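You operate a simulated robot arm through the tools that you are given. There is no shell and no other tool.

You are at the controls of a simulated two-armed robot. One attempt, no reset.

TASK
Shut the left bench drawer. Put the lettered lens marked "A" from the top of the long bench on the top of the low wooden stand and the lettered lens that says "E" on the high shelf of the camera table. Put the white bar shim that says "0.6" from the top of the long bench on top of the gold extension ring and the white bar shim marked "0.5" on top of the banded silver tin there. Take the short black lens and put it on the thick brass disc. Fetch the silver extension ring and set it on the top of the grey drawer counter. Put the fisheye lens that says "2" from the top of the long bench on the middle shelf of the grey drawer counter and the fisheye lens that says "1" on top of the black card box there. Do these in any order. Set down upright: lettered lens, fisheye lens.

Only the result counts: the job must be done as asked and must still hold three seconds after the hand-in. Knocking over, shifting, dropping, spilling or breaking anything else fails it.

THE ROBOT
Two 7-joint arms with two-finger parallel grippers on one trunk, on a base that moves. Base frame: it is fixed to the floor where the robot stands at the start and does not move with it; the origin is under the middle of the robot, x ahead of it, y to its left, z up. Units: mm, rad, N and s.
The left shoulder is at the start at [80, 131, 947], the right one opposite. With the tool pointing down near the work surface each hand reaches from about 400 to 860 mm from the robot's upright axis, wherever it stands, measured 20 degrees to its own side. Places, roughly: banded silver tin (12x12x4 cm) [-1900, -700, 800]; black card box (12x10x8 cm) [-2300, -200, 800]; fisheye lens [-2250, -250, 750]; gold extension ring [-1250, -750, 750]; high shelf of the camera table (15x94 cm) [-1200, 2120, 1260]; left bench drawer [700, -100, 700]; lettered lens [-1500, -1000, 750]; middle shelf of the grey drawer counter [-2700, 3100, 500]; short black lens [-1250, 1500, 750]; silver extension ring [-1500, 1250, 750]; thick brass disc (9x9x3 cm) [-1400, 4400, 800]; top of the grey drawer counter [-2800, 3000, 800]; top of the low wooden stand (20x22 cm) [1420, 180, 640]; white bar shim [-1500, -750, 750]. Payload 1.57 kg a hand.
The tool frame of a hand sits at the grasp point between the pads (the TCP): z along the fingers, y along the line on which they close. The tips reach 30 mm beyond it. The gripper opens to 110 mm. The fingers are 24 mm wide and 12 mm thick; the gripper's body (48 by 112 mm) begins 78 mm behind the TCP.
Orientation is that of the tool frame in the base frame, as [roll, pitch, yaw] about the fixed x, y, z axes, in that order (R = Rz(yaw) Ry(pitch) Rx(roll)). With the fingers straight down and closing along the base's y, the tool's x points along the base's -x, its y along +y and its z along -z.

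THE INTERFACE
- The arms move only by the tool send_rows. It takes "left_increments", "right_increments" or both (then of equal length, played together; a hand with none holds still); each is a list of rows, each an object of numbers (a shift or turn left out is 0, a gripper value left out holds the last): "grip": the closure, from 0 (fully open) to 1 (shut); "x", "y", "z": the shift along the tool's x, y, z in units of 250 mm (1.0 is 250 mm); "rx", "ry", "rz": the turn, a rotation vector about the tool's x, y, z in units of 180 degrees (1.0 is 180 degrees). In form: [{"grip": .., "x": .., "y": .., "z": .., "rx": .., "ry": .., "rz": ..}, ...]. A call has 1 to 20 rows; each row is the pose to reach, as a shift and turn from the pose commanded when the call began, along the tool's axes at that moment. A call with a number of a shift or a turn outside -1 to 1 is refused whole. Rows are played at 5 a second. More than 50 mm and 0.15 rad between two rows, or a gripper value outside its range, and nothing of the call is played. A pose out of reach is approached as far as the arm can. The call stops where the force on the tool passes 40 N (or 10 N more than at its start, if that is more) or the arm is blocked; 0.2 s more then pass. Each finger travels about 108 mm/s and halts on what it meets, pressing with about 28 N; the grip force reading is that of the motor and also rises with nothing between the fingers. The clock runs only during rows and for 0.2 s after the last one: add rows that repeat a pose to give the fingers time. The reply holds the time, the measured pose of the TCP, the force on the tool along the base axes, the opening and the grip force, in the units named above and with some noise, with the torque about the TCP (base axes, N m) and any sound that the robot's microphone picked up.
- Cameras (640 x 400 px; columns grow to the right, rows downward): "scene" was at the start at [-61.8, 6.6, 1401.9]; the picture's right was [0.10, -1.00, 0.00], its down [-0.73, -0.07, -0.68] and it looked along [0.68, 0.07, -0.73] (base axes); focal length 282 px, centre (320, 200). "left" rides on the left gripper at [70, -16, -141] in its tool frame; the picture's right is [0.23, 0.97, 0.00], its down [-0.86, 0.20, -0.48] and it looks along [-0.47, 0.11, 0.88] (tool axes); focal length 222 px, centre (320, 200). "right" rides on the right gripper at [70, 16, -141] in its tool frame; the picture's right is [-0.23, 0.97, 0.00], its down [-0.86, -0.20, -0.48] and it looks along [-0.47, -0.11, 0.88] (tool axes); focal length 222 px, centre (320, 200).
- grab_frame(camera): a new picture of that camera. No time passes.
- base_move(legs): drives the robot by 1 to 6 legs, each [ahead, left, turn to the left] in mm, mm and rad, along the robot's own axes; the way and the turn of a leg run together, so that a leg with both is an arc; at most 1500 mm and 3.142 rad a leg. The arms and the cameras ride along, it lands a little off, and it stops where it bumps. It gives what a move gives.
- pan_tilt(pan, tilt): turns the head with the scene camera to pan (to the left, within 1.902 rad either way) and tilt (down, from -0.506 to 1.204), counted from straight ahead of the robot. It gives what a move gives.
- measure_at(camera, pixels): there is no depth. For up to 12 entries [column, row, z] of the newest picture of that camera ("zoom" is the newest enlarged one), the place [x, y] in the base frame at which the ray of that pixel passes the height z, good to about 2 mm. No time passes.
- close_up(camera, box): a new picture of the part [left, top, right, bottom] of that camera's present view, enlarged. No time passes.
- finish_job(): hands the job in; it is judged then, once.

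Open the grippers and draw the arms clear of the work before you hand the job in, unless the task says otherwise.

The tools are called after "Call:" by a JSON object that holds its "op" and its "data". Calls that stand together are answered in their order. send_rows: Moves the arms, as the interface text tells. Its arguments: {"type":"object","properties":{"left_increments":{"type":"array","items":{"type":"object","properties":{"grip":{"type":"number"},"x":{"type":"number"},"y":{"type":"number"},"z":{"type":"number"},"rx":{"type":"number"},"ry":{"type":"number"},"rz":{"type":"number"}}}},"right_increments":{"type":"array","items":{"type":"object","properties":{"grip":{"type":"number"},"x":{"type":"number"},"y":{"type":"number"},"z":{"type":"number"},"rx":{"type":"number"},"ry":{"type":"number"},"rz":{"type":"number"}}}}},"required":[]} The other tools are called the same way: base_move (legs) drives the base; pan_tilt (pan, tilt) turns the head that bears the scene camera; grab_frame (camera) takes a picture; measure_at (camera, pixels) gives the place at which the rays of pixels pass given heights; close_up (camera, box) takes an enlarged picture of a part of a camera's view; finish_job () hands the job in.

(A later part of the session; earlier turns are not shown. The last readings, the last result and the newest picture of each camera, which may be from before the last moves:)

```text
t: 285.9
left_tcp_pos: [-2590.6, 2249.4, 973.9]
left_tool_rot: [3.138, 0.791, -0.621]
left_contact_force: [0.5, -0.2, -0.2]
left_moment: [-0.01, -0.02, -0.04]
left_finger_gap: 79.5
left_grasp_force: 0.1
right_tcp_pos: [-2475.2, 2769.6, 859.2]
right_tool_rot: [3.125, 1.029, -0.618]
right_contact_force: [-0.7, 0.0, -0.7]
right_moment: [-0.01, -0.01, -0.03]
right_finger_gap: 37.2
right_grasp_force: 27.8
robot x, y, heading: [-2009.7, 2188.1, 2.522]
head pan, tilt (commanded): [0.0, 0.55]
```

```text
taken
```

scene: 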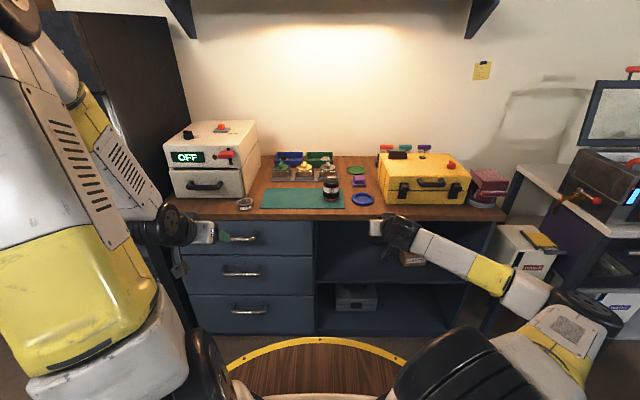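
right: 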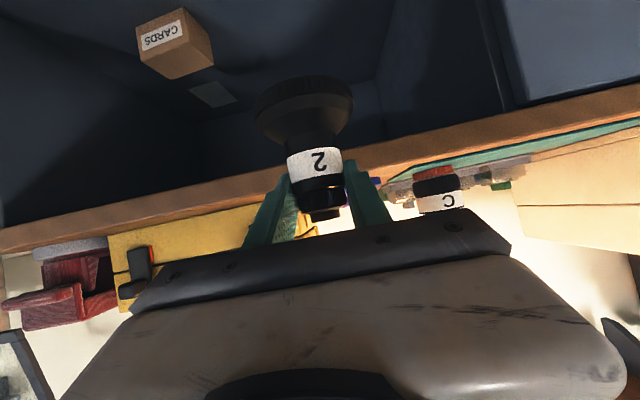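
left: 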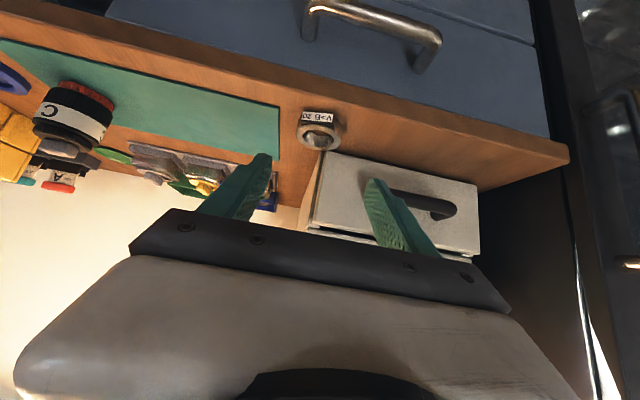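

The hand is 84 mm in front of the counter edge now. I correct the small orientation error and lower 230 mm toward the compartment opening.

Call:
{"op": "send_rows", "data": {"right_increments": [{"x": 0.1, "z": 0.06, "rx": 0.0053, "ry": -0.0064}, {"x": 0.24, "z": 0.144, "rx": 0.0053, "ry": -0.0064}, {"x": 0.38, "z": 0.229, "rx": 0.0053, "ry": -0.0064}, {"x": 0.52, "z": 0.313, "rx": 0.0053, "ry": -0.0064}, {"x": 0.66, "z": 0.397, "rx": 0.0053, "ry": -0.0064}, {"x": 0.788, "z": 0.474, "rx": 0.0053, "ry": -0.0064}, {"x": 0.788, "z": 0.474, "rx": 0.0053, "ry": -0.0064}]}}

Call:
{"op": "grab_frame", "data": {"camera": "right"}}

Call:
{"op": "grab_frame", "data": {"camera": "scene"}}

```text
t: 287.5
left_tcp_pos: [-2591.0, 2249.8, 973.5]
left_tool_rot: [3.139, 0.791, -0.622]
left_contact_force: [0.1, 0.5, 0.4]
left_moment: [0.0, -0.01, -0.02]
left_finger_gap: 79.0
left_grasp_force: 0.1
right_tcp_pos: [-2473.5, 2836.0, 677.8]
right_tool_rot: [3.084, 0.984, -0.612]
right_contact_force: [-0.4, 0.1, -2.3]
right_moment: [0.02, 0.01, -0.01]
right_finger_gap: 37.1
right_grasp_force: 28.5
right hand out of reach, approached as far as the arm can: row 1, 2, 3, 4, 5, 6, 7
robot x, y, heading: [-2013.8, 2188.1, 2.526]
head pan, tilt (commanded): [0.0, 0.55]
```

```text
taken
```

right: 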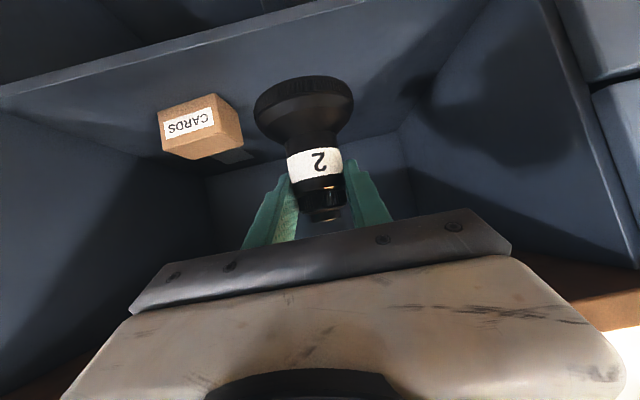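

```text
taken
```

scene: 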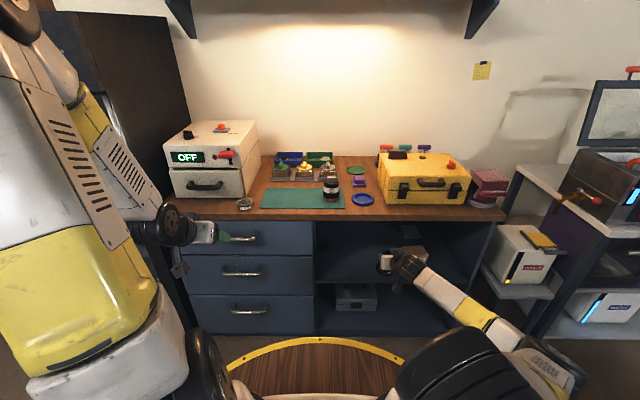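

The arm is too folded here. I back the base 170 mm so that the right arm can be extended naturally; I'll insert by driving forward afterwards.

Call:
{"op": "base_move", "data": {"legs": [[-170, 0, 0]]}}

Call:
{"op": "send_rows", "data": {"right_increments": [{"x": -0.05, "y": 0.05, "z": 0.09, "rx": 0.006, "ry": -0.007}, {"x": -0.1, "y": 0.1, "z": 0.18, "rx": 0.012, "ry": -0.014}, {"x": -0.15, "y": 0.15, "z": 0.27, "rx": 0.0183, "ry": -0.0206}, {"x": -0.2, "y": 0.2, "z": 0.36, "rx": 0.0183, "ry": -0.0206}, {"x": -0.27, "y": 0.24, "z": 0.44, "rx": 0.0183, "ry": -0.0206}, {"x": -0.27, "y": 0.24, "z": 0.44, "rx": 0.0183, "ry": -0.0206}]}}

Call:
{"op": "grab_frame", "data": {"camera": "scene"}}

Call:
{"op": "grab_frame", "data": {"camera": "right"}}

```text
t: 289.2
left_tcp_pos: [-2479.9, 2239.1, 972.8]
left_tool_rot: [3.139, 0.793, -0.695]
left_contact_force: [-0.9, 0.1, -1.0]
left_moment: [0.01, 0.01, -0.03]
left_finger_gap: 79.3
left_grasp_force: 0.1
right_tcp_pos: [-2317.7, 2814.8, 678.8]
right_tool_rot: [3.087, 0.986, -0.687]
right_contact_force: [0.3, 0.1, -1.3]
right_moment: [-0.01, -0.01, -0.02]
right_finger_gap: 37.3
right_grasp_force: 28.0
robot x, y, heading: [-1907.2, 2136.0, 2.448]
head pan, tilt (commanded): [0.0, 0.55]
stopped in leg 1: the robot was blocked; the commanded pose is now the measured one
```

```text
t: 290.6
left_tcp_pos: [-2478.6, 2239.1, 972.0]
left_tool_rot: [3.137, 0.793, -0.696]
left_contact_force: [0.5, 0.5, 0.9]
left_moment: [-0.04, 0.01, 0.0]
left_finger_gap: 79.2
left_grasp_force: 0.0
right_tcp_pos: [-2459.0, 2862.9, 686.2]
right_tool_rot: [3.116, 1.025, -0.691]
right_contact_force: [-0.3, 0.2, -0.9]
right_moment: [-0.03, 0.0, 0.0]
right_finger_gap: 37.1
right_grasp_force: 28.3
right hand out of reach, approached as far as the arm can: row 1, 2, 3, 4, 5, 6
robot x, y, heading: [-1905.6, 2130.6, 2.447]
head pan, tilt (commanded): [0.0, 0.55]
```

```text
taken
```

scene: 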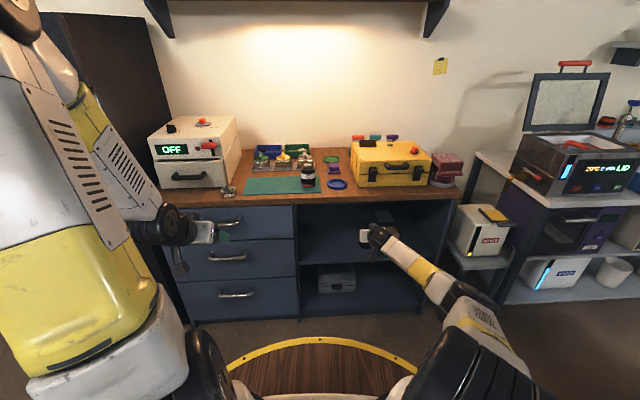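

```text
taken
```

right: 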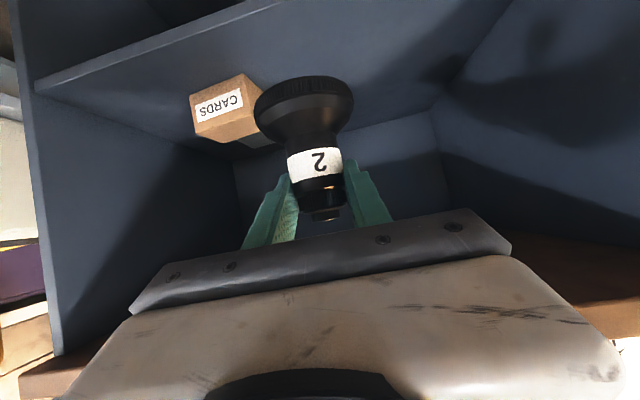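

The base bumped into something behind and turned slightly. I look to both rear sides to find out what was touched.

Call:
{"op": "pan_tilt", "data": {"pan": 1.88, "tilt": 0.7}}

Call:
{"op": "grab_frame", "data": {"camera": "scene"}}

Call:
{"op": "pan_tilt", "data": {"pan": -1.88, "tilt": 0.7}}

Call:
{"op": "grab_frame", "data": {"camera": "scene"}}

```text
t: 292.4
left_tcp_pos: [-2477.3, 2239.1, 971.6]
left_tool_rot: [3.137, 0.791, -0.695]
left_contact_force: [0.6, 0.5, -0.3]
left_moment: [0.02, 0.01, 0.02]
left_finger_gap: 79.2
left_grasp_force: 0.1
right_tcp_pos: [-2458.6, 2863.5, 686.8]
right_tool_rot: [3.117, 1.024, -0.692]
right_contact_force: [0.4, 0.2, -2.4]
right_moment: [0.03, -0.01, 0.01]
right_finger_gap: 37.1
right_grasp_force: 28.3
robot x, y, heading: [-1906.9, 2134.4, 2.445]
head pan, tilt (commanded): [1.88, 0.7]
```

```text
taken
```

scene: 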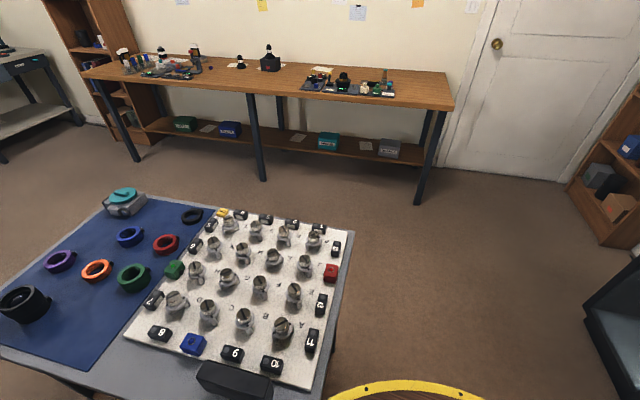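

```text
t: 295.5
left_tcp_pos: [-2478.7, 2239.6, 971.8]
left_tool_rot: [3.137, 0.791, -0.696]
left_contact_force: [-0.6, -0.1, 0.4]
left_moment: [-0.02, -0.02, 0.02]
left_finger_gap: 79.2
left_grasp_force: 0.0
right_tcp_pos: [-2459.5, 2863.9, 687.0]
right_tool_rot: [3.119, 1.025, -0.69]
right_contact_force: [-0.4, 0.5, -1.8]
right_moment: [-0.01, 0.03, 0.03]
right_finger_gap: 37.2
right_grasp_force: 28.5
robot x, y, heading: [-1904.4, 2136.8, 2.443]
head pan, tilt (commanded): [-1.88, 0.7]
```

```text
taken
```

scene: 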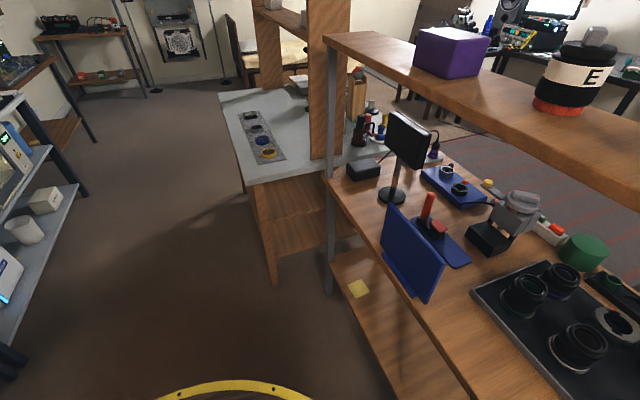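

Everything on the blue table and camera table looks in place; the drum is just touching the blue table's corner. I move slightly ahead off it and restore the heading.

Call:
{"op": "base_move", "data": {"legs": [[25, 0, 0], [0, 0, 0.075]]}}

Call:
{"op": "pan_tilt", "data": {"pan": -0.1, "tilt": 0.65}}

Call:
{"op": "grab_frame", "data": {"camera": "scene"}}

Call:
{"op": "grab_frame", "data": {"camera": "right"}}

```text
t: 296.8
left_tcp_pos: [-2503.3, 2209.9, 972.8]
left_tool_rot: [3.138, 0.79, -0.619]
left_contact_force: [-1.2, -0.3, 0.1]
left_moment: [0.03, -0.03, -0.02]
left_finger_gap: 79.1
left_grasp_force: 0.1
right_tcp_pos: [-2530.9, 2835.9, 686.5]
right_tool_rot: [3.119, 1.023, -0.614]
right_contact_force: [0.2, -0.4, -0.8]
right_moment: [0.01, 0.04, 0.02]
right_finger_gap: 36.7
right_grasp_force: 28.2
robot x, y, heading: [-1922.7, 2151.6, 2.523]
head pan, tilt (commanded): [-1.88, 0.7]
```

```text
t: 298.6
left_tcp_pos: [-2503.6, 2211.0, 972.4]
left_tool_rot: [3.137, 0.79, -0.617]
left_contact_force: [0.5, -0.3, 0.4]
left_moment: [0.0, 0.01, -0.03]
left_finger_gap: 79.1
left_grasp_force: 0.2
right_tcp_pos: [-2532.4, 2835.3, 687.6]
right_tool_rot: [3.12, 1.025, -0.616]
right_contact_force: [0.7, 0.9, -1.7]
right_moment: [-0.01, 0.01, 0.01]
right_finger_gap: 37.2
right_grasp_force: 27.9
robot x, y, heading: [-1925.5, 2146.8, 2.523]
head pan, tilt (commanded): [-0.099, 0.649]
```

```text
taken
```

scene: 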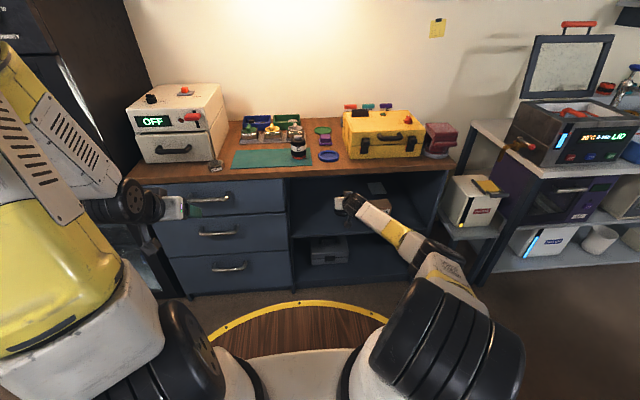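

```text
taken
```

right: 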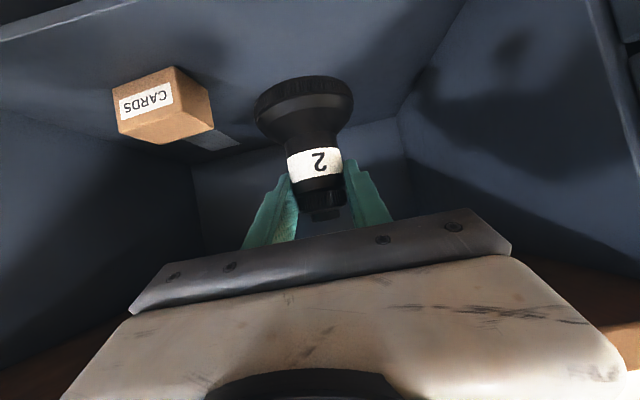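

TCP is at the counter's front plane (N≈3716, T≈800). I lower 60 mm as a test of the arm's reach before moving in.

Call:
{"op": "send_rows", "data": {"right_increments": [{"x": 0.07, "z": 0.042, "rx": 0.004, "ry": -0.004}, {"x": 0.14, "z": 0.083, "rx": 0.007, "ry": -0.0076}, {"x": 0.205, "z": 0.1246, "rx": 0.007, "ry": -0.0076}, {"x": 0.205, "z": 0.1246, "rx": 0.007, "ry": -0.0076}]}}

Call:
{"op": "grab_frame", "data": {"camera": "right"}}

```text
t: 299.6
left_tcp_pos: [-2503.2, 2210.8, 971.7]
left_tool_rot: [3.136, 0.793, -0.62]
left_contact_force: [0.5, -0.4, -0.3]
left_moment: [-0.01, -0.02, 0.0]
left_finger_gap: 79.4
left_grasp_force: 0.0
right_tcp_pos: [-2539.5, 2856.4, 639.0]
right_tool_rot: [3.12, 1.025, -0.615]
right_contact_force: [0.6, -0.4, -2.3]
right_moment: [0.0, 0.02, 0.0]
right_finger_gap: 37.0
right_grasp_force: 28.2
right hand out of reach, approached as far as the arm can: row 1, 2, 3, 4
robot x, y, heading: [-1924.6, 2147.4, 2.524]
head pan, tilt (commanded): [-0.099, 0.649]
```

```text
taken
```

right: 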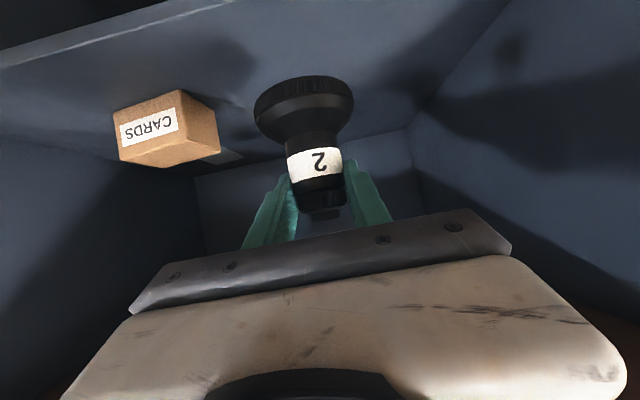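

The orientation stays within ~1.5° while descending, drifting slightly forward. I drive the base 25 mm ahead and keep lowering in steps.

Call:
{"op": "base_move", "data": {"legs": [[25, 0, 0]]}}

Call:
{"op": "send_rows", "data": {"right_increments": [{"x": 0.05, "z": 0.03}, {"x": 0.1, "z": 0.06}, {"x": 0.15, "z": 0.09}, {"x": 0.15, "z": 0.09}]}}

Call:
{"op": "grab_frame", "data": {"camera": "right"}}

Call:
{"op": "close_up", "data": {"camera": "scene", "box": [260, 150, 460, 290]}}

```text
t: 300.4
left_tcp_pos: [-2525.6, 2226.6, 972.4]
left_tool_rot: [3.139, 0.791, -0.62]
left_contact_force: [0.3, 0.5, -0.1]
left_moment: [0.04, 0.0, 0.0]
left_finger_gap: 79.1
left_grasp_force: 0.1
right_tcp_pos: [-2559.4, 2869.8, 638.9]
right_tool_rot: [3.121, 1.023, -0.615]
right_contact_force: [0.6, 0.4, -1.9]
right_moment: [0.0, -0.01, 0.03]
right_finger_gap: 37.0
right_grasp_force: 27.3
robot x, y, heading: [-1945.4, 2162.8, 2.523]
head pan, tilt (commanded): [-0.099, 0.649]
```

```text
t: 301.4
left_tcp_pos: [-2524.4, 2224.9, 970.5]
left_tool_rot: [3.137, 0.79, -0.621]
left_contact_force: [0.0, 0.3, 0.1]
left_moment: [-0.01, 0.05, 0.0]
left_finger_gap: 78.9
left_grasp_force: 0.0
right_tcp_pos: [-2561.8, 2876.5, 595.3]
right_tool_rot: [3.117, 1.019, -0.616]
right_contact_force: [-0.9, 0.6, -2.6]
right_moment: [-0.01, -0.02, -0.01]
right_finger_gap: 37.2
right_grasp_force: 28.6
right hand out of reach, approached as far as the arm can: row 3, 4
robot x, y, heading: [-1945.1, 2166.5, 2.521]
head pan, tilt (commanded): [-0.099, 0.649]
```

```text
taken
```

right: 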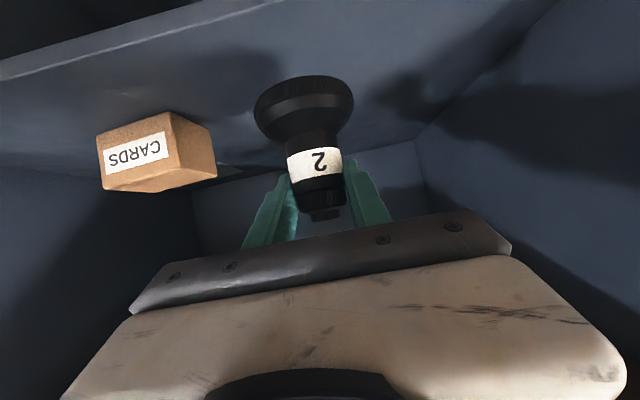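

```text
2.86 times, centred on (360, 220) of scene
```

zoom: 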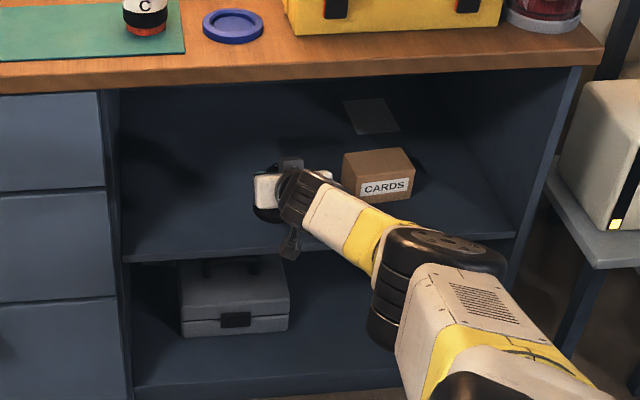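

I measure the shelf's front edge to estimate its height.

Call:
{"op": "measure_at", "data": {"camera": "zoom", "pixels": [[180, 252, 480], [180, 252, 500], [180, 252, 520], [180, 252, 540], [440, 240, 500], [440, 240, 520], [110, 92, 810], [110, 75, 844]]}}

Call:
{"op": "measure_at", "data": {"camera": "right", "pixels": [[150, 35, 480], [150, 35, 500], [150, 35, 520], [150, 35, 540], [100, 160, 500], [100, 160, 520], [165, 112, 520], [212, 145, 520]]}}

```text
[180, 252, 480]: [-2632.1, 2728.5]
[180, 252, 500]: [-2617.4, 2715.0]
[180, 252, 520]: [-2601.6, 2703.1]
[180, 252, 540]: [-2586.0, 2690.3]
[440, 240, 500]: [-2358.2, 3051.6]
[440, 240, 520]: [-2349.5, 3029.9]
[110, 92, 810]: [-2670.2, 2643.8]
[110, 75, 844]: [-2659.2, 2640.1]
```

```text
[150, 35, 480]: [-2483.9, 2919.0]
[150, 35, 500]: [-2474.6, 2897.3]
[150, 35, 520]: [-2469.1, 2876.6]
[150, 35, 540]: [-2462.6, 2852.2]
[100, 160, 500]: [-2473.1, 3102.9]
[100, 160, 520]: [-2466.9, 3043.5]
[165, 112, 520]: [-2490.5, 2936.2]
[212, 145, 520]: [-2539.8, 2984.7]
```

The shelf front edge seems near N≈3725 with its top around z≈490. I move the base 30 mm further in and continue lowering in small steps to feel contact.

Call:
{"op": "base_move", "data": {"legs": [[30, 0, 0]]}}

Call:
{"op": "send_rows", "data": {"right_increments": [{"x": 0.03, "z": 0.018}, {"x": 0.048, "z": 0.029}, {"x": 0.055, "z": 0.033}, {"x": 0.062, "z": 0.037}, {"x": 0.069, "z": 0.041}, {"x": 0.076, "z": 0.045}, {"x": 0.083, "z": 0.05}]}}

Call:
{"op": "grab_frame", "data": {"camera": "right"}}

```text
t: 302.2
left_tcp_pos: [-2548.5, 2243.0, 973.0]
left_tool_rot: [3.138, 0.792, -0.622]
left_contact_force: [0.1, -0.3, -0.3]
left_moment: [-0.01, 0.02, 0.0]
left_finger_gap: 79.4
left_grasp_force: 0.0
right_tcp_pos: [-2586.1, 2894.8, 595.5]
right_tool_rot: [3.117, 1.017, -0.615]
right_contact_force: [-0.2, -0.2, -2.0]
right_moment: [-0.02, -0.02, 0.0]
right_finger_gap: 36.9
right_grasp_force: 27.8
robot x, y, heading: [-1972.1, 2183.1, 2.521]
head pan, tilt (commanded): [-0.099, 0.649]
```

```text
t: 303.9
left_tcp_pos: [-2547.7, 2242.8, 972.1]
left_tool_rot: [3.138, 0.79, -0.624]
left_contact_force: [0.3, 0.2, 0.6]
left_moment: [-0.01, 0.0, 0.0]
left_finger_gap: 79.3
left_grasp_force: 0.0
right_tcp_pos: [-2585.4, 2891.9, 570.0]
right_tool_rot: [3.115, 1.009, -0.615]
right_contact_force: [0.4, -0.2, -1.8]
right_moment: [-0.01, -0.01, 0.02]
right_finger_gap: 36.7
right_grasp_force: 28.2
right hand out of reach, approached as far as the arm can: row 5, 6
robot x, y, heading: [-1967.8, 2187.1, 2.523]
head pan, tilt (commanded): [-0.099, 0.649]
```

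```text
taken
```

right: 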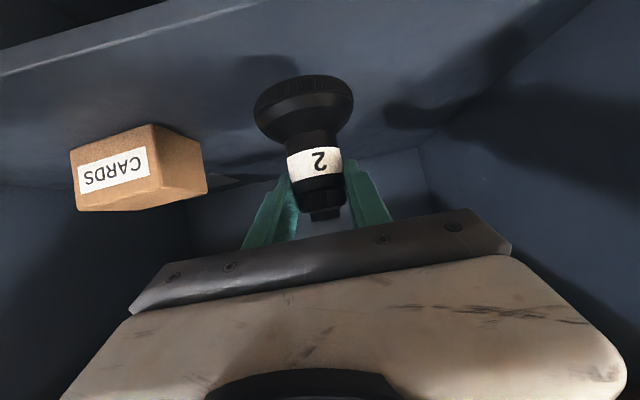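

No contact yet at z=570. I continue lowering in ~2 mm steps.

Call:
{"op": "send_rows", "data": {"right_increments": [{"x": 0.007, "z": 0.0043}, {"x": 0.014, "z": 0.0086}, {"x": 0.021, "z": 0.013}, {"x": 0.028, "z": 0.0173}, {"x": 0.035, "z": 0.0216}, {"x": 0.042, "z": 0.026}, {"x": 0.049, "z": 0.03}, {"x": 0.056, "z": 0.0346}]}}

Call:
{"op": "grab_frame", "data": {"camera": "right"}}

Call:
{"op": "close_up", "data": {"camera": "scene", "box": [260, 150, 460, 290]}}

```text
t: 305.6
left_tcp_pos: [-2548.8, 2243.0, 972.1]
left_tool_rot: [3.139, 0.791, -0.623]
left_contact_force: [0.4, -0.4, 0.4]
left_moment: [-0.03, -0.02, 0.0]
left_finger_gap: 79.3
left_grasp_force: 0.1
right_tcp_pos: [-2580.4, 2888.9, 562.6]
right_tool_rot: [3.119, 1.016, -0.614]
right_contact_force: [0.0, 0.5, -1.9]
right_moment: [-0.01, -0.01, -0.01]
right_finger_gap: 37.2
right_grasp_force: 27.7
right hand out of reach, approached as far as the arm can: row 2, 3, 4, 5, 6, 7, 8
robot x, y, heading: [-1967.3, 2183.5, 2.518]
head pan, tilt (commanded): [-0.099, 0.649]
```

```text
taken
```

right: 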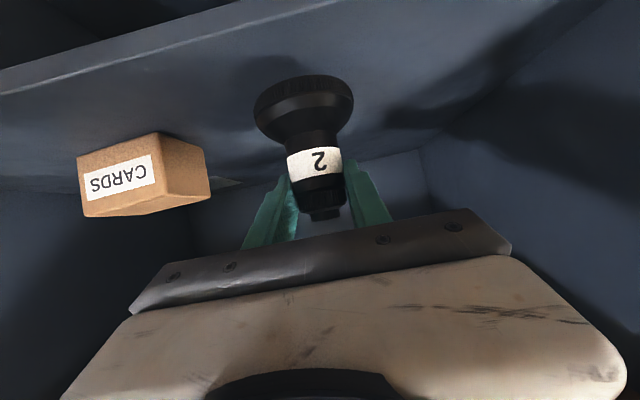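

```text
2.86 times, centred on (360, 220) of scene
```

zoom: 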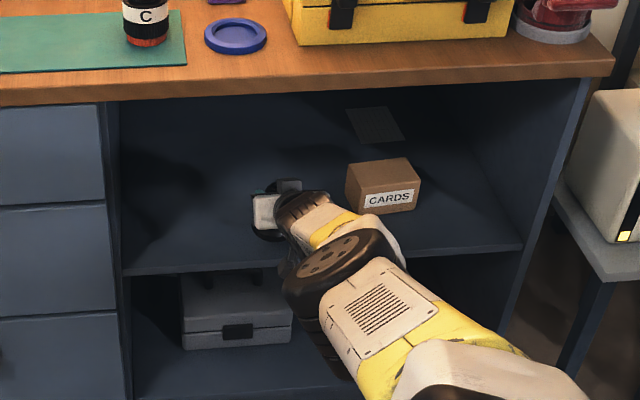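

The arm is now near full extension (908 mm ahead), so I drive the base 60 mm ahead and then lower with a slight pull-back.

Call:
{"op": "base_move", "data": {"legs": [[60, 0, 0]]}}

Call:
{"op": "send_rows", "data": {"right_increments": [{"x": 0.035, "z": -0.03, "rx": 0.003, "ry": -0.005}, {"x": 0.07, "z": -0.06, "rx": 0.006, "ry": -0.0105}, {"x": 0.085, "z": -0.075, "rx": 0.006, "ry": -0.0105}, {"x": 0.085, "z": -0.075, "rx": 0.006, "ry": -0.0105}]}}

Call:
{"op": "grab_frame", "data": {"camera": "right"}}

```text
t: 306.6
left_tcp_pos: [-2598.1, 2277.7, 972.6]
left_tool_rot: [3.139, 0.789, -0.62]
left_contact_force: [0.0, -0.4, -0.7]
left_moment: [-0.02, 0.01, -0.02]
left_finger_gap: 79.2
left_grasp_force: 0.0
right_tcp_pos: [-2629.6, 2923.8, 563.2]
right_tool_rot: [3.117, 1.016, -0.615]
right_contact_force: [-1.3, 0.2, -1.5]
right_moment: [0.0, -0.03, 0.0]
right_finger_gap: 37.5
right_grasp_force: 28.0
robot x, y, heading: [-2020.5, 2215.4, 2.525]
head pan, tilt (commanded): [-0.099, 0.649]
```

```text
t: 307.6
left_tcp_pos: [-2598.7, 2279.2, 972.2]
left_tool_rot: [3.139, 0.79, -0.621]
left_contact_force: [0.7, -0.2, 0.0]
left_moment: [0.04, 0.01, -0.03]
left_finger_gap: 78.9
left_grasp_force: 0.0
right_tcp_pos: [-2607.3, 2909.1, 555.0]
right_tool_rot: [3.136, 1.049, -0.614]
right_contact_force: [-1.0, -0.1, -2.3]
right_moment: [-0.04, 0.01, -0.02]
right_finger_gap: 37.2
right_grasp_force: 28.0
right hand out of reach, approached as far as the arm can: row 1, 2, 3
robot x, y, heading: [-2021.9, 2217.5, 2.522]
head pan, tilt (commanded): [-0.099, 0.649]
```

```text
taken
```

right: 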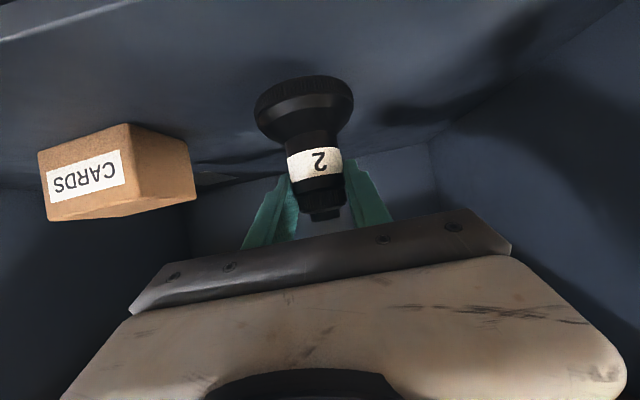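

The lens is upright again (pitch 1.049) at z=555, well inside the shelf. I lower in 1.5 mm steps until contact.

Call:
{"op": "send_rows", "data": {"right_increments": [{"x": 0.0052, "z": 0.003}, {"x": 0.0104, "z": 0.006}, {"x": 0.0156, "z": 0.009}, {"x": 0.0208, "z": 0.012}, {"x": 0.026, "z": 0.015}, {"x": 0.0312, "z": 0.018}]}}

Call:
{"op": "grab_frame", "data": {"camera": "right"}}

```text
t: 309.0
left_tcp_pos: [-2598.7, 2278.6, 973.0]
left_tool_rot: [3.138, 0.791, -0.621]
left_contact_force: [0.7, 0.4, 0.9]
left_moment: [-0.02, -0.03, -0.02]
left_finger_gap: 78.8
left_grasp_force: 0.0
right_tcp_pos: [-2609.2, 2907.8, 545.0]
right_tool_rot: [3.136, 1.051, -0.616]
right_contact_force: [-0.7, 0.4, -1.1]
right_moment: [0.0, 0.02, 0.04]
right_finger_gap: 37.3
right_grasp_force: 27.6
robot x, y, heading: [-2019.4, 2217.2, 2.52]
head pan, tilt (commanded): [-0.099, 0.649]
```

```text
taken
```

right: 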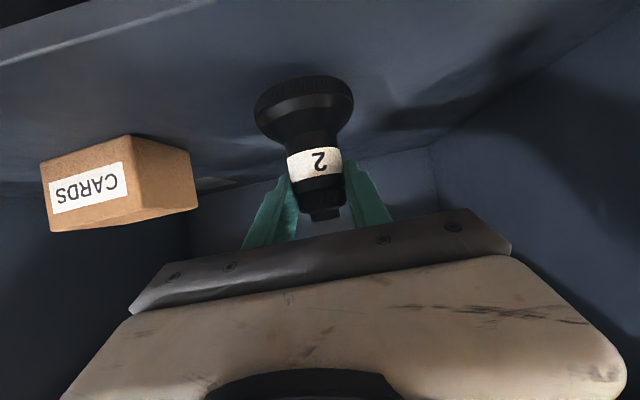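

Call:
{"op": "send_rows", "data": {"right_increments": [{"x": 0.0052, "z": 0.003}, {"x": 0.0104, "z": 0.006}, {"x": 0.0156, "z": 0.009}, {"x": 0.0208, "z": 0.012}, {"x": 0.026, "z": 0.015}, {"x": 0.0312, "z": 0.018}, {"x": 0.0364, "z": 0.021}, {"x": 0.0416, "z": 0.024}]}}

Call:
{"op": "close_up", "data": {"camera": "scene", "box": [260, 150, 460, 290]}}

```text
t: 310.8
left_tcp_pos: [-2598.5, 2278.9, 971.7]
left_tool_rot: [3.137, 0.79, -0.623]
left_contact_force: [0.1, -0.6, -0.3]
left_moment: [0.03, -0.02, -0.02]
left_finger_gap: 79.1
left_grasp_force: 0.0
right_tcp_pos: [-2608.8, 2908.1, 533.7]
right_tool_rot: [3.137, 1.052, -0.618]
right_contact_force: [-0.3, -0.4, -1.1]
right_moment: [-0.02, -0.02, 0.01]
right_finger_gap: 36.9
right_grasp_force: 27.7
robot x, y, heading: [-2018.3, 2216.0, 2.52]
head pan, tilt (commanded): [-0.099, 0.649]
```

```text
2.86 times, centred on (360, 220) of scene
```

zoom: 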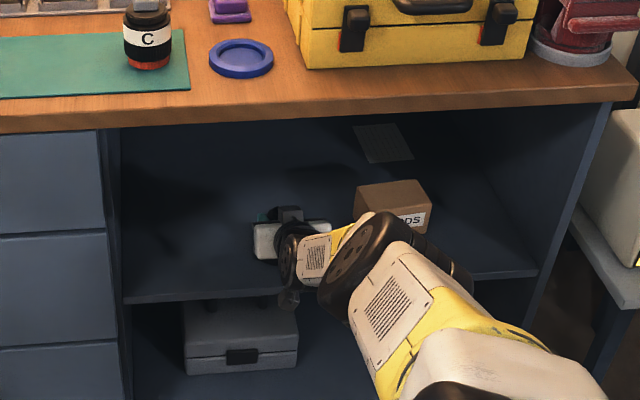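

Still no contact at z≈534. I take fresh views to triangulate the shelf height from the CARDS box's front-right bottom corner.

Call:
{"op": "close_up", "data": {"camera": "right", "box": [0, 80, 260, 260]}}

Call:
{"op": "close_up", "data": {"camera": "scene", "box": [340, 180, 440, 260]}}

```text
2.22 times, centred on (130, 170) of right
```

zoom: 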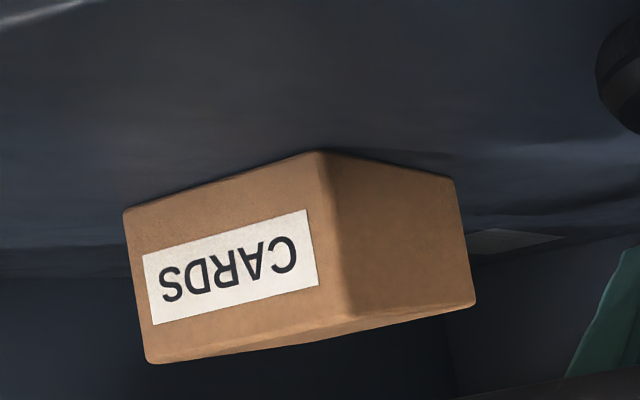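

```text
5.00 times, centred on (390, 220) of scene
```

zoom: 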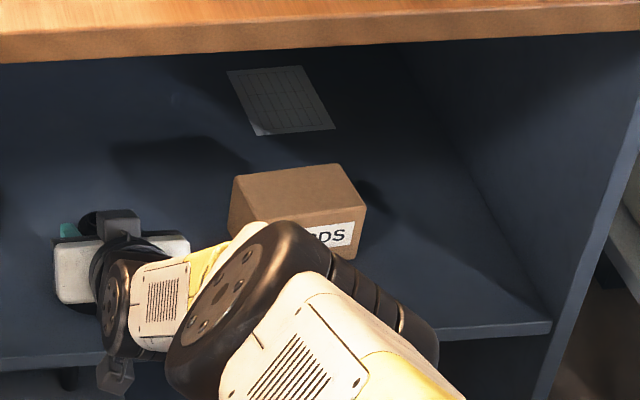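

Call:
{"op": "measure_at", "data": {"camera": "right", "pixels": [[41.3, 175.4, 440], [41.3, 175.4, 460], [41.3, 175.4, 480], [41.3, 175.4, 500], [52.6, 242.9, 540], [52.6, 242.9, 560]]}}

Call:
{"op": "measure_at", "data": {"camera": "scene", "pixels": [[398, 231.4, 440], [398, 231.4, 460], [398, 231.4, 480], [398, 231.4, 500], [399, 221.4, 540], [399, 221.4, 560]]}}

```text
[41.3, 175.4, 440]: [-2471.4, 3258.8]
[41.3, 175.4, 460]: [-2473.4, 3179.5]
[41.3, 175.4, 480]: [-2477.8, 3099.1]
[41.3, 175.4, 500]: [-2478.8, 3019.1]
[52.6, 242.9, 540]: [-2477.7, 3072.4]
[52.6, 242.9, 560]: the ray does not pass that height
```

```text
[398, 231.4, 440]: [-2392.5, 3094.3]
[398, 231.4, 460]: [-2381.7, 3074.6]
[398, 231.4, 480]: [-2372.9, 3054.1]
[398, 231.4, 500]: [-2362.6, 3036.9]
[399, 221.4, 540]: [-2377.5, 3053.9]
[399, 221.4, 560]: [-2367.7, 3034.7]
```

I realise raw-pixel measures used an older frame; I redo it in the newest zoom (scene) and then a new right zoom.

Call:
{"op": "measure_at", "data": {"camera": "zoom", "pixels": [[360, 257, 440], [360, 257, 460], [360, 257, 480], [360, 257, 500], [500, 326, 440], [500, 326, 460], [500, 326, 480], [500, 326, 500]]}}

Call:
{"op": "close_up", "data": {"camera": "right", "box": [0, 80, 260, 260]}}

Call:
{"op": "measure_at", "data": {"camera": "zoom", "pixels": [[123, 212, 440], [123, 212, 460], [123, 212, 480], [123, 212, 500], [318, 152, 440], [318, 152, 460], [318, 152, 480]]}}

```text
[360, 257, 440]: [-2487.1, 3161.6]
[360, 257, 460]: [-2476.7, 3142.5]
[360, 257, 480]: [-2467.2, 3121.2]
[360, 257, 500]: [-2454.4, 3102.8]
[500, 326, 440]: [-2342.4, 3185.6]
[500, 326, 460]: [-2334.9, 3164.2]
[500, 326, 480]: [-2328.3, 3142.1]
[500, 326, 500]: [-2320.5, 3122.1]
```

```text
2.22 times, centred on (130, 170) of right
```

zoom: 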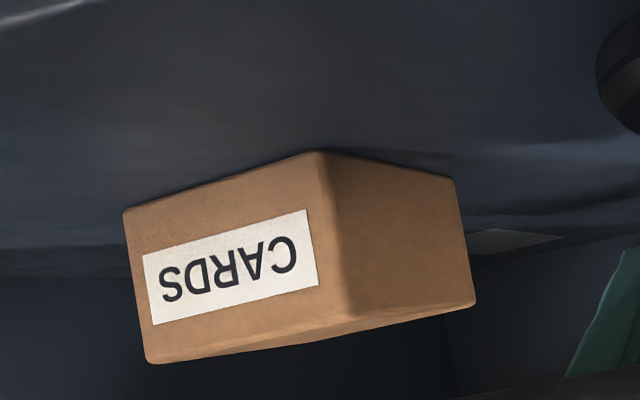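

```text
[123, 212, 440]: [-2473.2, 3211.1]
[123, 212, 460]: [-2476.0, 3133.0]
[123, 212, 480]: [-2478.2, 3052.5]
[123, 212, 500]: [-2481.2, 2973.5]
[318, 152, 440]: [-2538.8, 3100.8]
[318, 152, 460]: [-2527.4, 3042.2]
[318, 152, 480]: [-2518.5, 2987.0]
```

Now both views agree: the shelf top is z≈458 and its front edge N≈3750, so the lens needs only ~8 mm more. I continue lowering in 1 mm steps.

Call:
{"op": "send_rows", "data": {"right_increments": [{"x": 0.0052, "z": 0.003}, {"x": 0.0104, "z": 0.006}, {"x": 0.0139, "z": 0.008}, {"x": 0.0173, "z": 0.01}, {"x": 0.0208, "z": 0.012}, {"x": 0.0243, "z": 0.014}, {"x": 0.0277, "z": 0.016}, {"x": 0.0312, "z": 0.018}]}}

Call:
{"op": "grab_frame", "data": {"camera": "right"}}

```text
t: 312.6
left_tcp_pos: [-2598.3, 2278.1, 972.9]
left_tool_rot: [3.138, 0.792, -0.622]
left_contact_force: [0.2, -0.5, -0.1]
left_moment: [0.0, 0.02, 0.02]
left_finger_gap: 79.1
left_grasp_force: 0.0
right_tcp_pos: [-2608.8, 2909.6, 526.7]
right_tool_rot: [3.136, 1.052, -0.615]
right_contact_force: [1.7, 0.7, 6.3]
right_moment: [-0.06, -0.3, -0.03]
right_finger_gap: 37.3
right_grasp_force: 28.3
robot x, y, heading: [-2020.6, 2216.8, 2.522]
head pan, tilt (commanded): [-0.099, 0.649]
```

```text
taken
```

right: 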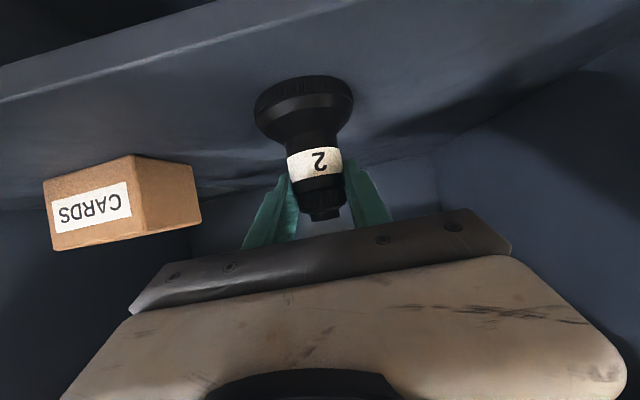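

Contact made (+6 N). I open the fingers slowly to release fisheye 2.

Call:
{"op": "send_rows", "data": {"right_increments": [{"grip": 0.64}, {"grip": 0.6}, {"grip": 0.54}, {"grip": 0.46}, {"grip": 0.38}, {"grip": 0.38}]}}

Call:
{"op": "grab_frame", "data": {"camera": "right"}}

```text
t: 314.0
left_tcp_pos: [-2597.6, 2277.8, 971.2]
left_tool_rot: [3.139, 0.791, -0.62]
left_contact_force: [-1.0, 0.0, 0.5]
left_moment: [0.02, 0.0, -0.03]
left_finger_gap: 79.3
left_grasp_force: 0.1
right_tcp_pos: [-2607.3, 2908.9, 525.6]
right_tool_rot: [3.136, 1.051, -0.616]
right_contact_force: [0.6, 0.7, 0.3]
right_moment: [0.02, -0.01, -0.02]
right_finger_gap: 68.2
right_grasp_force: 0.1
robot x, y, heading: [-2018.8, 2221.0, 2.525]
head pan, tilt (commanded): [-0.099, 0.649]
```

```text
taken
```

right: 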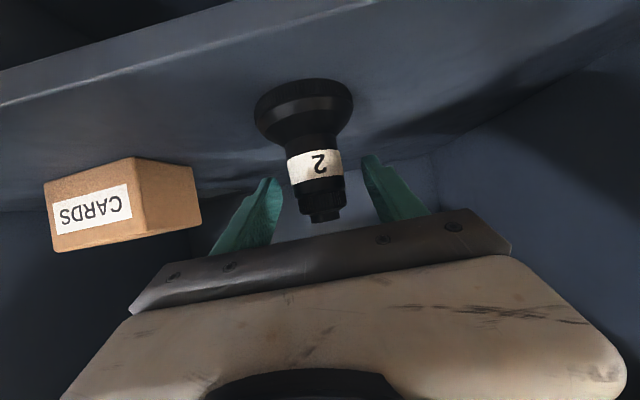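

Fisheye 2 stands upright on the middle shelf. I extract the hand by backing the base 90 mm, then check.

Call:
{"op": "base_move", "data": {"legs": [[-90, 0, 0]]}}

Call:
{"op": "grab_frame", "data": {"camera": "right"}}

Call:
{"op": "grab_frame", "data": {"camera": "scene"}}

```text
t: 315.1
left_tcp_pos: [-2523.7, 2227.6, 972.4]
left_tool_rot: [3.139, 0.79, -0.622]
left_contact_force: [0.1, -0.1, -0.8]
left_moment: [-0.02, 0.01, 0.0]
left_finger_gap: 79.1
left_grasp_force: 0.1
right_tcp_pos: [-2533.8, 2856.4, 525.3]
right_tool_rot: [3.135, 1.051, -0.617]
right_contact_force: [0.1, -0.3, -0.9]
right_moment: [0.01, 0.0, 0.01]
right_finger_gap: 68.5
right_grasp_force: 0.0
robot x, y, heading: [-1942.6, 2166.5, 2.519]
head pan, tilt (commanded): [-0.099, 0.649]
```

```text
taken
```

right: 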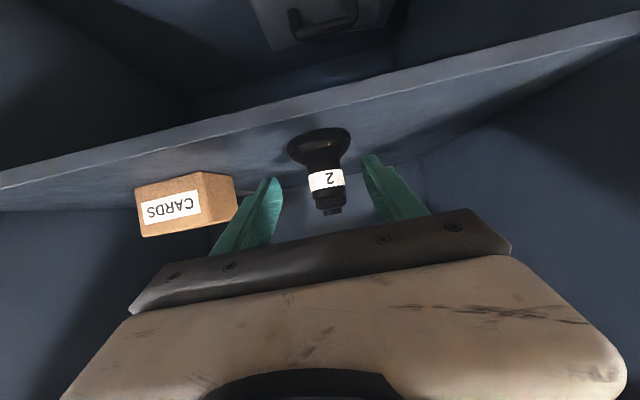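

```text
taken
```

scene: 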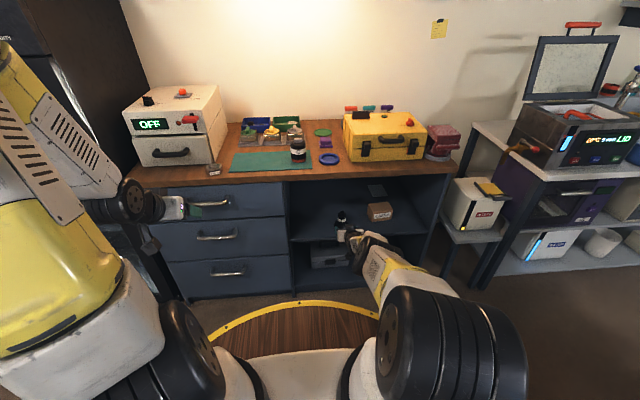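

Fisheye 2 and the CARDS box stand fine. I pull the right hand back another 70 mm with the arm and then raise it in front of the counter.

Call:
{"op": "send_rows", "data": {"right_increments": [{"x": 0.047, "z": -0.081}, {"x": 0.093, "z": -0.162}, {"x": 0.139, "z": -0.243}, {"x": 0.139, "z": -0.243}]}}

Call:
{"op": "send_rows", "data": {"right_increments": [{"x": -0.1, "z": -0.057}, {"x": -0.22, "z": -0.126}, {"x": -0.34, "z": -0.195}, {"x": -0.46, "z": -0.264}, {"x": -0.58, "z": -0.333}, {"x": -0.7, "z": -0.402}]}}

Call:
{"op": "grab_frame", "data": {"camera": "scene"}}

```text
t: 316.1
left_tcp_pos: [-2525.0, 2226.9, 971.0]
left_tool_rot: [3.137, 0.792, -0.625]
left_contact_force: [-0.3, 0.9, -0.4]
left_moment: [-0.03, -0.01, 0.0]
left_finger_gap: 78.9
left_grasp_force: 0.0
right_tcp_pos: [-2476.0, 2818.5, 525.4]
right_tool_rot: [3.14, 1.051, -0.616]
right_contact_force: [0.3, 0.2, -0.4]
right_moment: [0.02, 0.0, 0.01]
right_finger_gap: 68.1
right_grasp_force: 0.0
robot x, y, heading: [-1947.2, 2165.0, 2.52]
head pan, tilt (commanded): [-0.099, 0.649]
```

```text
t: 317.5
left_tcp_pos: [-2524.0, 2226.5, 971.9]
left_tool_rot: [3.138, 0.79, -0.624]
left_contact_force: [0.8, 0.3, -0.4]
left_moment: [0.02, -0.03, 0.04]
left_finger_gap: 79.4
left_grasp_force: 0.0
right_tcp_pos: [-2475.3, 2815.9, 724.0]
right_tool_rot: [3.136, 1.048, -0.618]
right_contact_force: [-0.2, 0.6, -0.7]
right_moment: [0.0, 0.0, -0.01]
right_finger_gap: 68.1
right_grasp_force: 0.1
robot x, y, heading: [-1945.9, 2164.7, 2.519]
head pan, tilt (commanded): [-0.099, 0.649]
```

```text
taken
```

scene: 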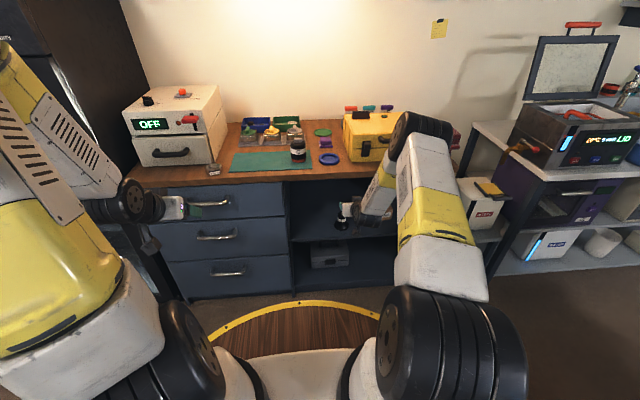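

The elbow is back in its upper configuration. I raise and retract the right hand further, then restore both hands to tool-down.

Call:
{"op": "send_rows", "data": {"right_increments": [{"x": -0.05, "z": -0.115, "grip": 0}, {"x": -0.099, "z": -0.23}, {"x": -0.148, "z": -0.344}, {"x": -0.198, "z": -0.459}, {"x": -0.247, "z": -0.574}, {"x": -0.296, "z": -0.689}, {"x": -0.346, "z": -0.803}, {"x": -0.395, "z": -0.918}]}}

Call:
{"op": "send_rows", "data": {"right_increments": [{"ry": 0.037}, {"ry": 0.074}, {"ry": 0.111}, {"ry": 0.148}, {"ry": 0.185}, {"ry": 0.222}, {"ry": 0.259}, {"ry": 0.296}, {"ry": 0.3333}], "left_increments": [{"ry": 0.028, "x": 0.02, "z": -0.02}, {"ry": 0.056, "x": 0.04, "z": -0.04}, {"ry": 0.084, "x": 0.06, "z": -0.06}, {"ry": 0.112, "x": 0.06, "z": -0.06}, {"ry": 0.14, "x": 0.06, "z": -0.06}, {"ry": 0.168, "x": 0.06, "z": -0.06}, {"ry": 0.196, "x": 0.06, "z": -0.06}, {"ry": 0.224, "x": 0.06, "z": -0.06}, {"ry": 0.2515, "x": 0.06, "z": -0.06}]}}

Call:
{"op": "grab_frame", "data": {"camera": "scene"}}

```text
t: 319.3
left_tcp_pos: [-2524.5, 2227.5, 973.2]
left_tool_rot: [3.139, 0.79, -0.623]
left_contact_force: [-0.1, -0.2, 0.4]
left_moment: [-0.01, 0.01, 0.0]
left_finger_gap: 79.2
left_grasp_force: 0.0
right_tcp_pos: [-2351.0, 2730.8, 924.9]
right_tool_rot: [3.137, 1.05, -0.616]
right_contact_force: [0.1, -0.1, -0.7]
right_moment: [0.01, -0.04, -0.01]
right_finger_gap: 110.0
right_grasp_force: 0.0
robot x, y, heading: [-1946.2, 2166.3, 2.521]
head pan, tilt (commanded): [-0.099, 0.649]
```

```text
t: 321.3
left_tcp_pos: [-2508.0, 2215.0, 972.6]
left_tool_rot: [3.14, 0.0, -0.62]
left_contact_force: [0.7, -0.3, 0.4]
left_moment: [0.02, 0.0, 0.01]
left_finger_gap: 79.0
left_grasp_force: 0.0
right_tcp_pos: [-2352.6, 2731.1, 927.1]
right_tool_rot: [3.14, 0.002, -0.611]
right_contact_force: [0.6, -0.1, 0.5]
right_moment: [0.01, 0.02, -0.02]
right_finger_gap: 110.3
right_grasp_force: 0.1
robot x, y, heading: [-1947.4, 2166.5, 2.519]
head pan, tilt (commanded): [-0.099, 0.649]
```

```text
taken
```

scene: 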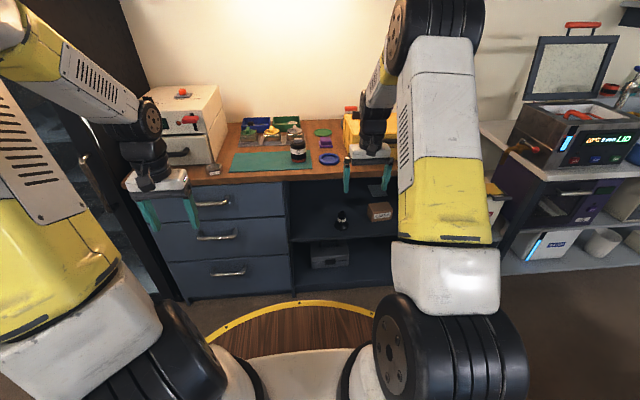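

Both hands are tool-down. I zoom to verify the fisheye 2 on the middle shelf and the ring on the counter.

Call:
{"op": "close_up", "data": {"camera": "scene", "box": [120, 70, 330, 200]}}

Call:
{"op": "close_up", "data": {"camera": "scene", "box": [280, 150, 420, 300]}}

```text
3.05 times, centred on (225, 135) of scene
```

zoom: 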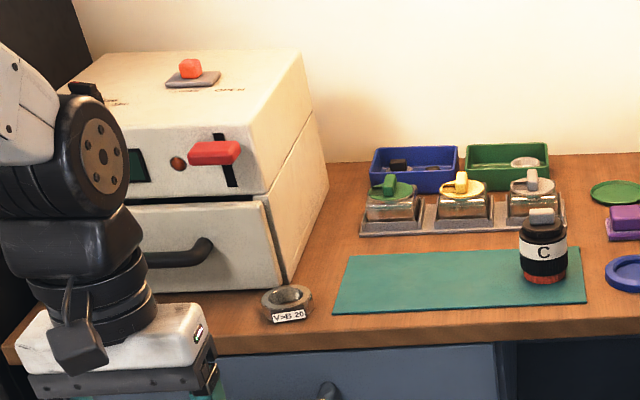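

```text
2.67 times, centred on (350, 225) of scene
```

zoom: 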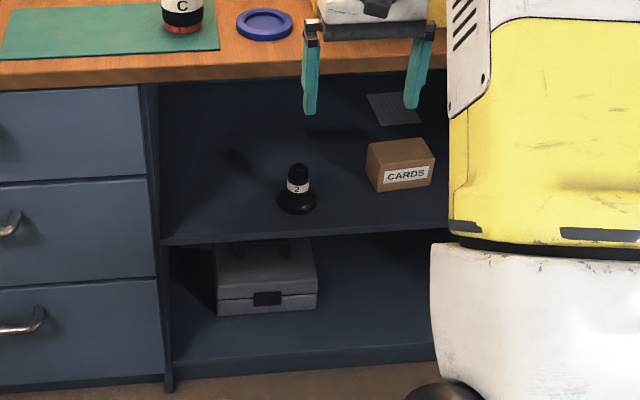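

Everything there is in order. Next is the brass disc: I look to the right (toward [-1400,4400]) to see its table and the route.

Call:
{"op": "pan_tilt", "data": {"pan": -1.3, "tilt": 0.3}}

Call:
{"op": "grab_frame", "data": {"camera": "scene"}}

Call:
{"op": "close_up", "data": {"camera": "scene", "box": [200, 80, 480, 260]}}

```text
t: 322.7
left_tcp_pos: [-2506.6, 2215.3, 973.3]
left_tool_rot: [3.138, 0.001, -0.619]
left_contact_force: [-0.6, 0.9, -0.3]
left_moment: [0.0, -0.01, -0.01]
left_finger_gap: 79.3
left_grasp_force: 0.0
right_tcp_pos: [-2352.5, 2730.8, 925.6]
right_tool_rot: [3.138, 0.005, -0.611]
right_contact_force: [-0.1, 0.4, -0.1]
right_moment: [0.04, 0.01, -0.02]
right_finger_gap: 110.0
right_grasp_force: 0.1
robot x, y, heading: [-1945.3, 2164.2, 2.52]
head pan, tilt (commanded): [-1.3, 0.3]
```

```text
taken
```

scene: 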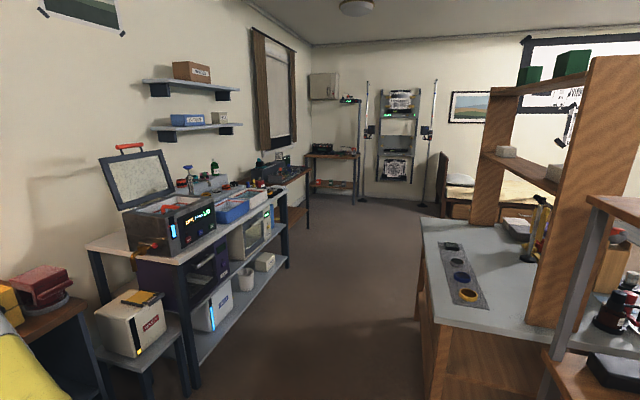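

```text
2.22 times, centred on (340, 170) of scene
```

zoom: 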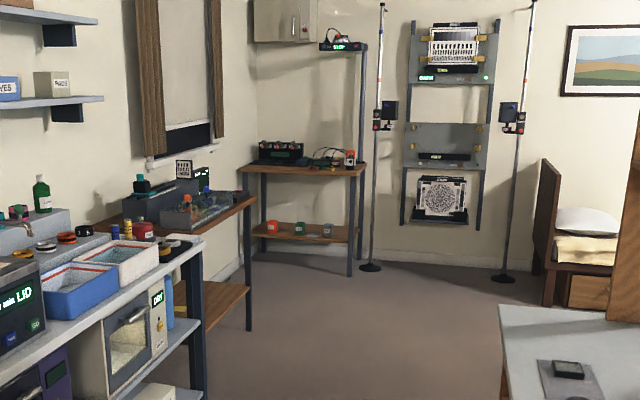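

The target table is the wooden one behind the oven bench, near pixel (288,180). I zoom in there to find the brass disc.

Call:
{"op": "close_up", "data": {"camera": "scene", "box": [240, 140, 330, 210]}}

```text
5.71 times, centred on (285, 175) of scene
```

zoom: 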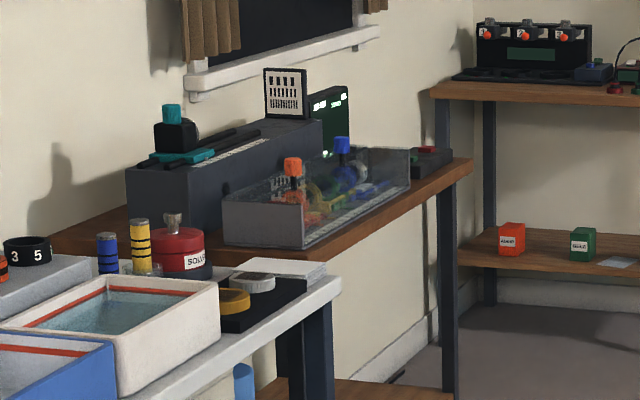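

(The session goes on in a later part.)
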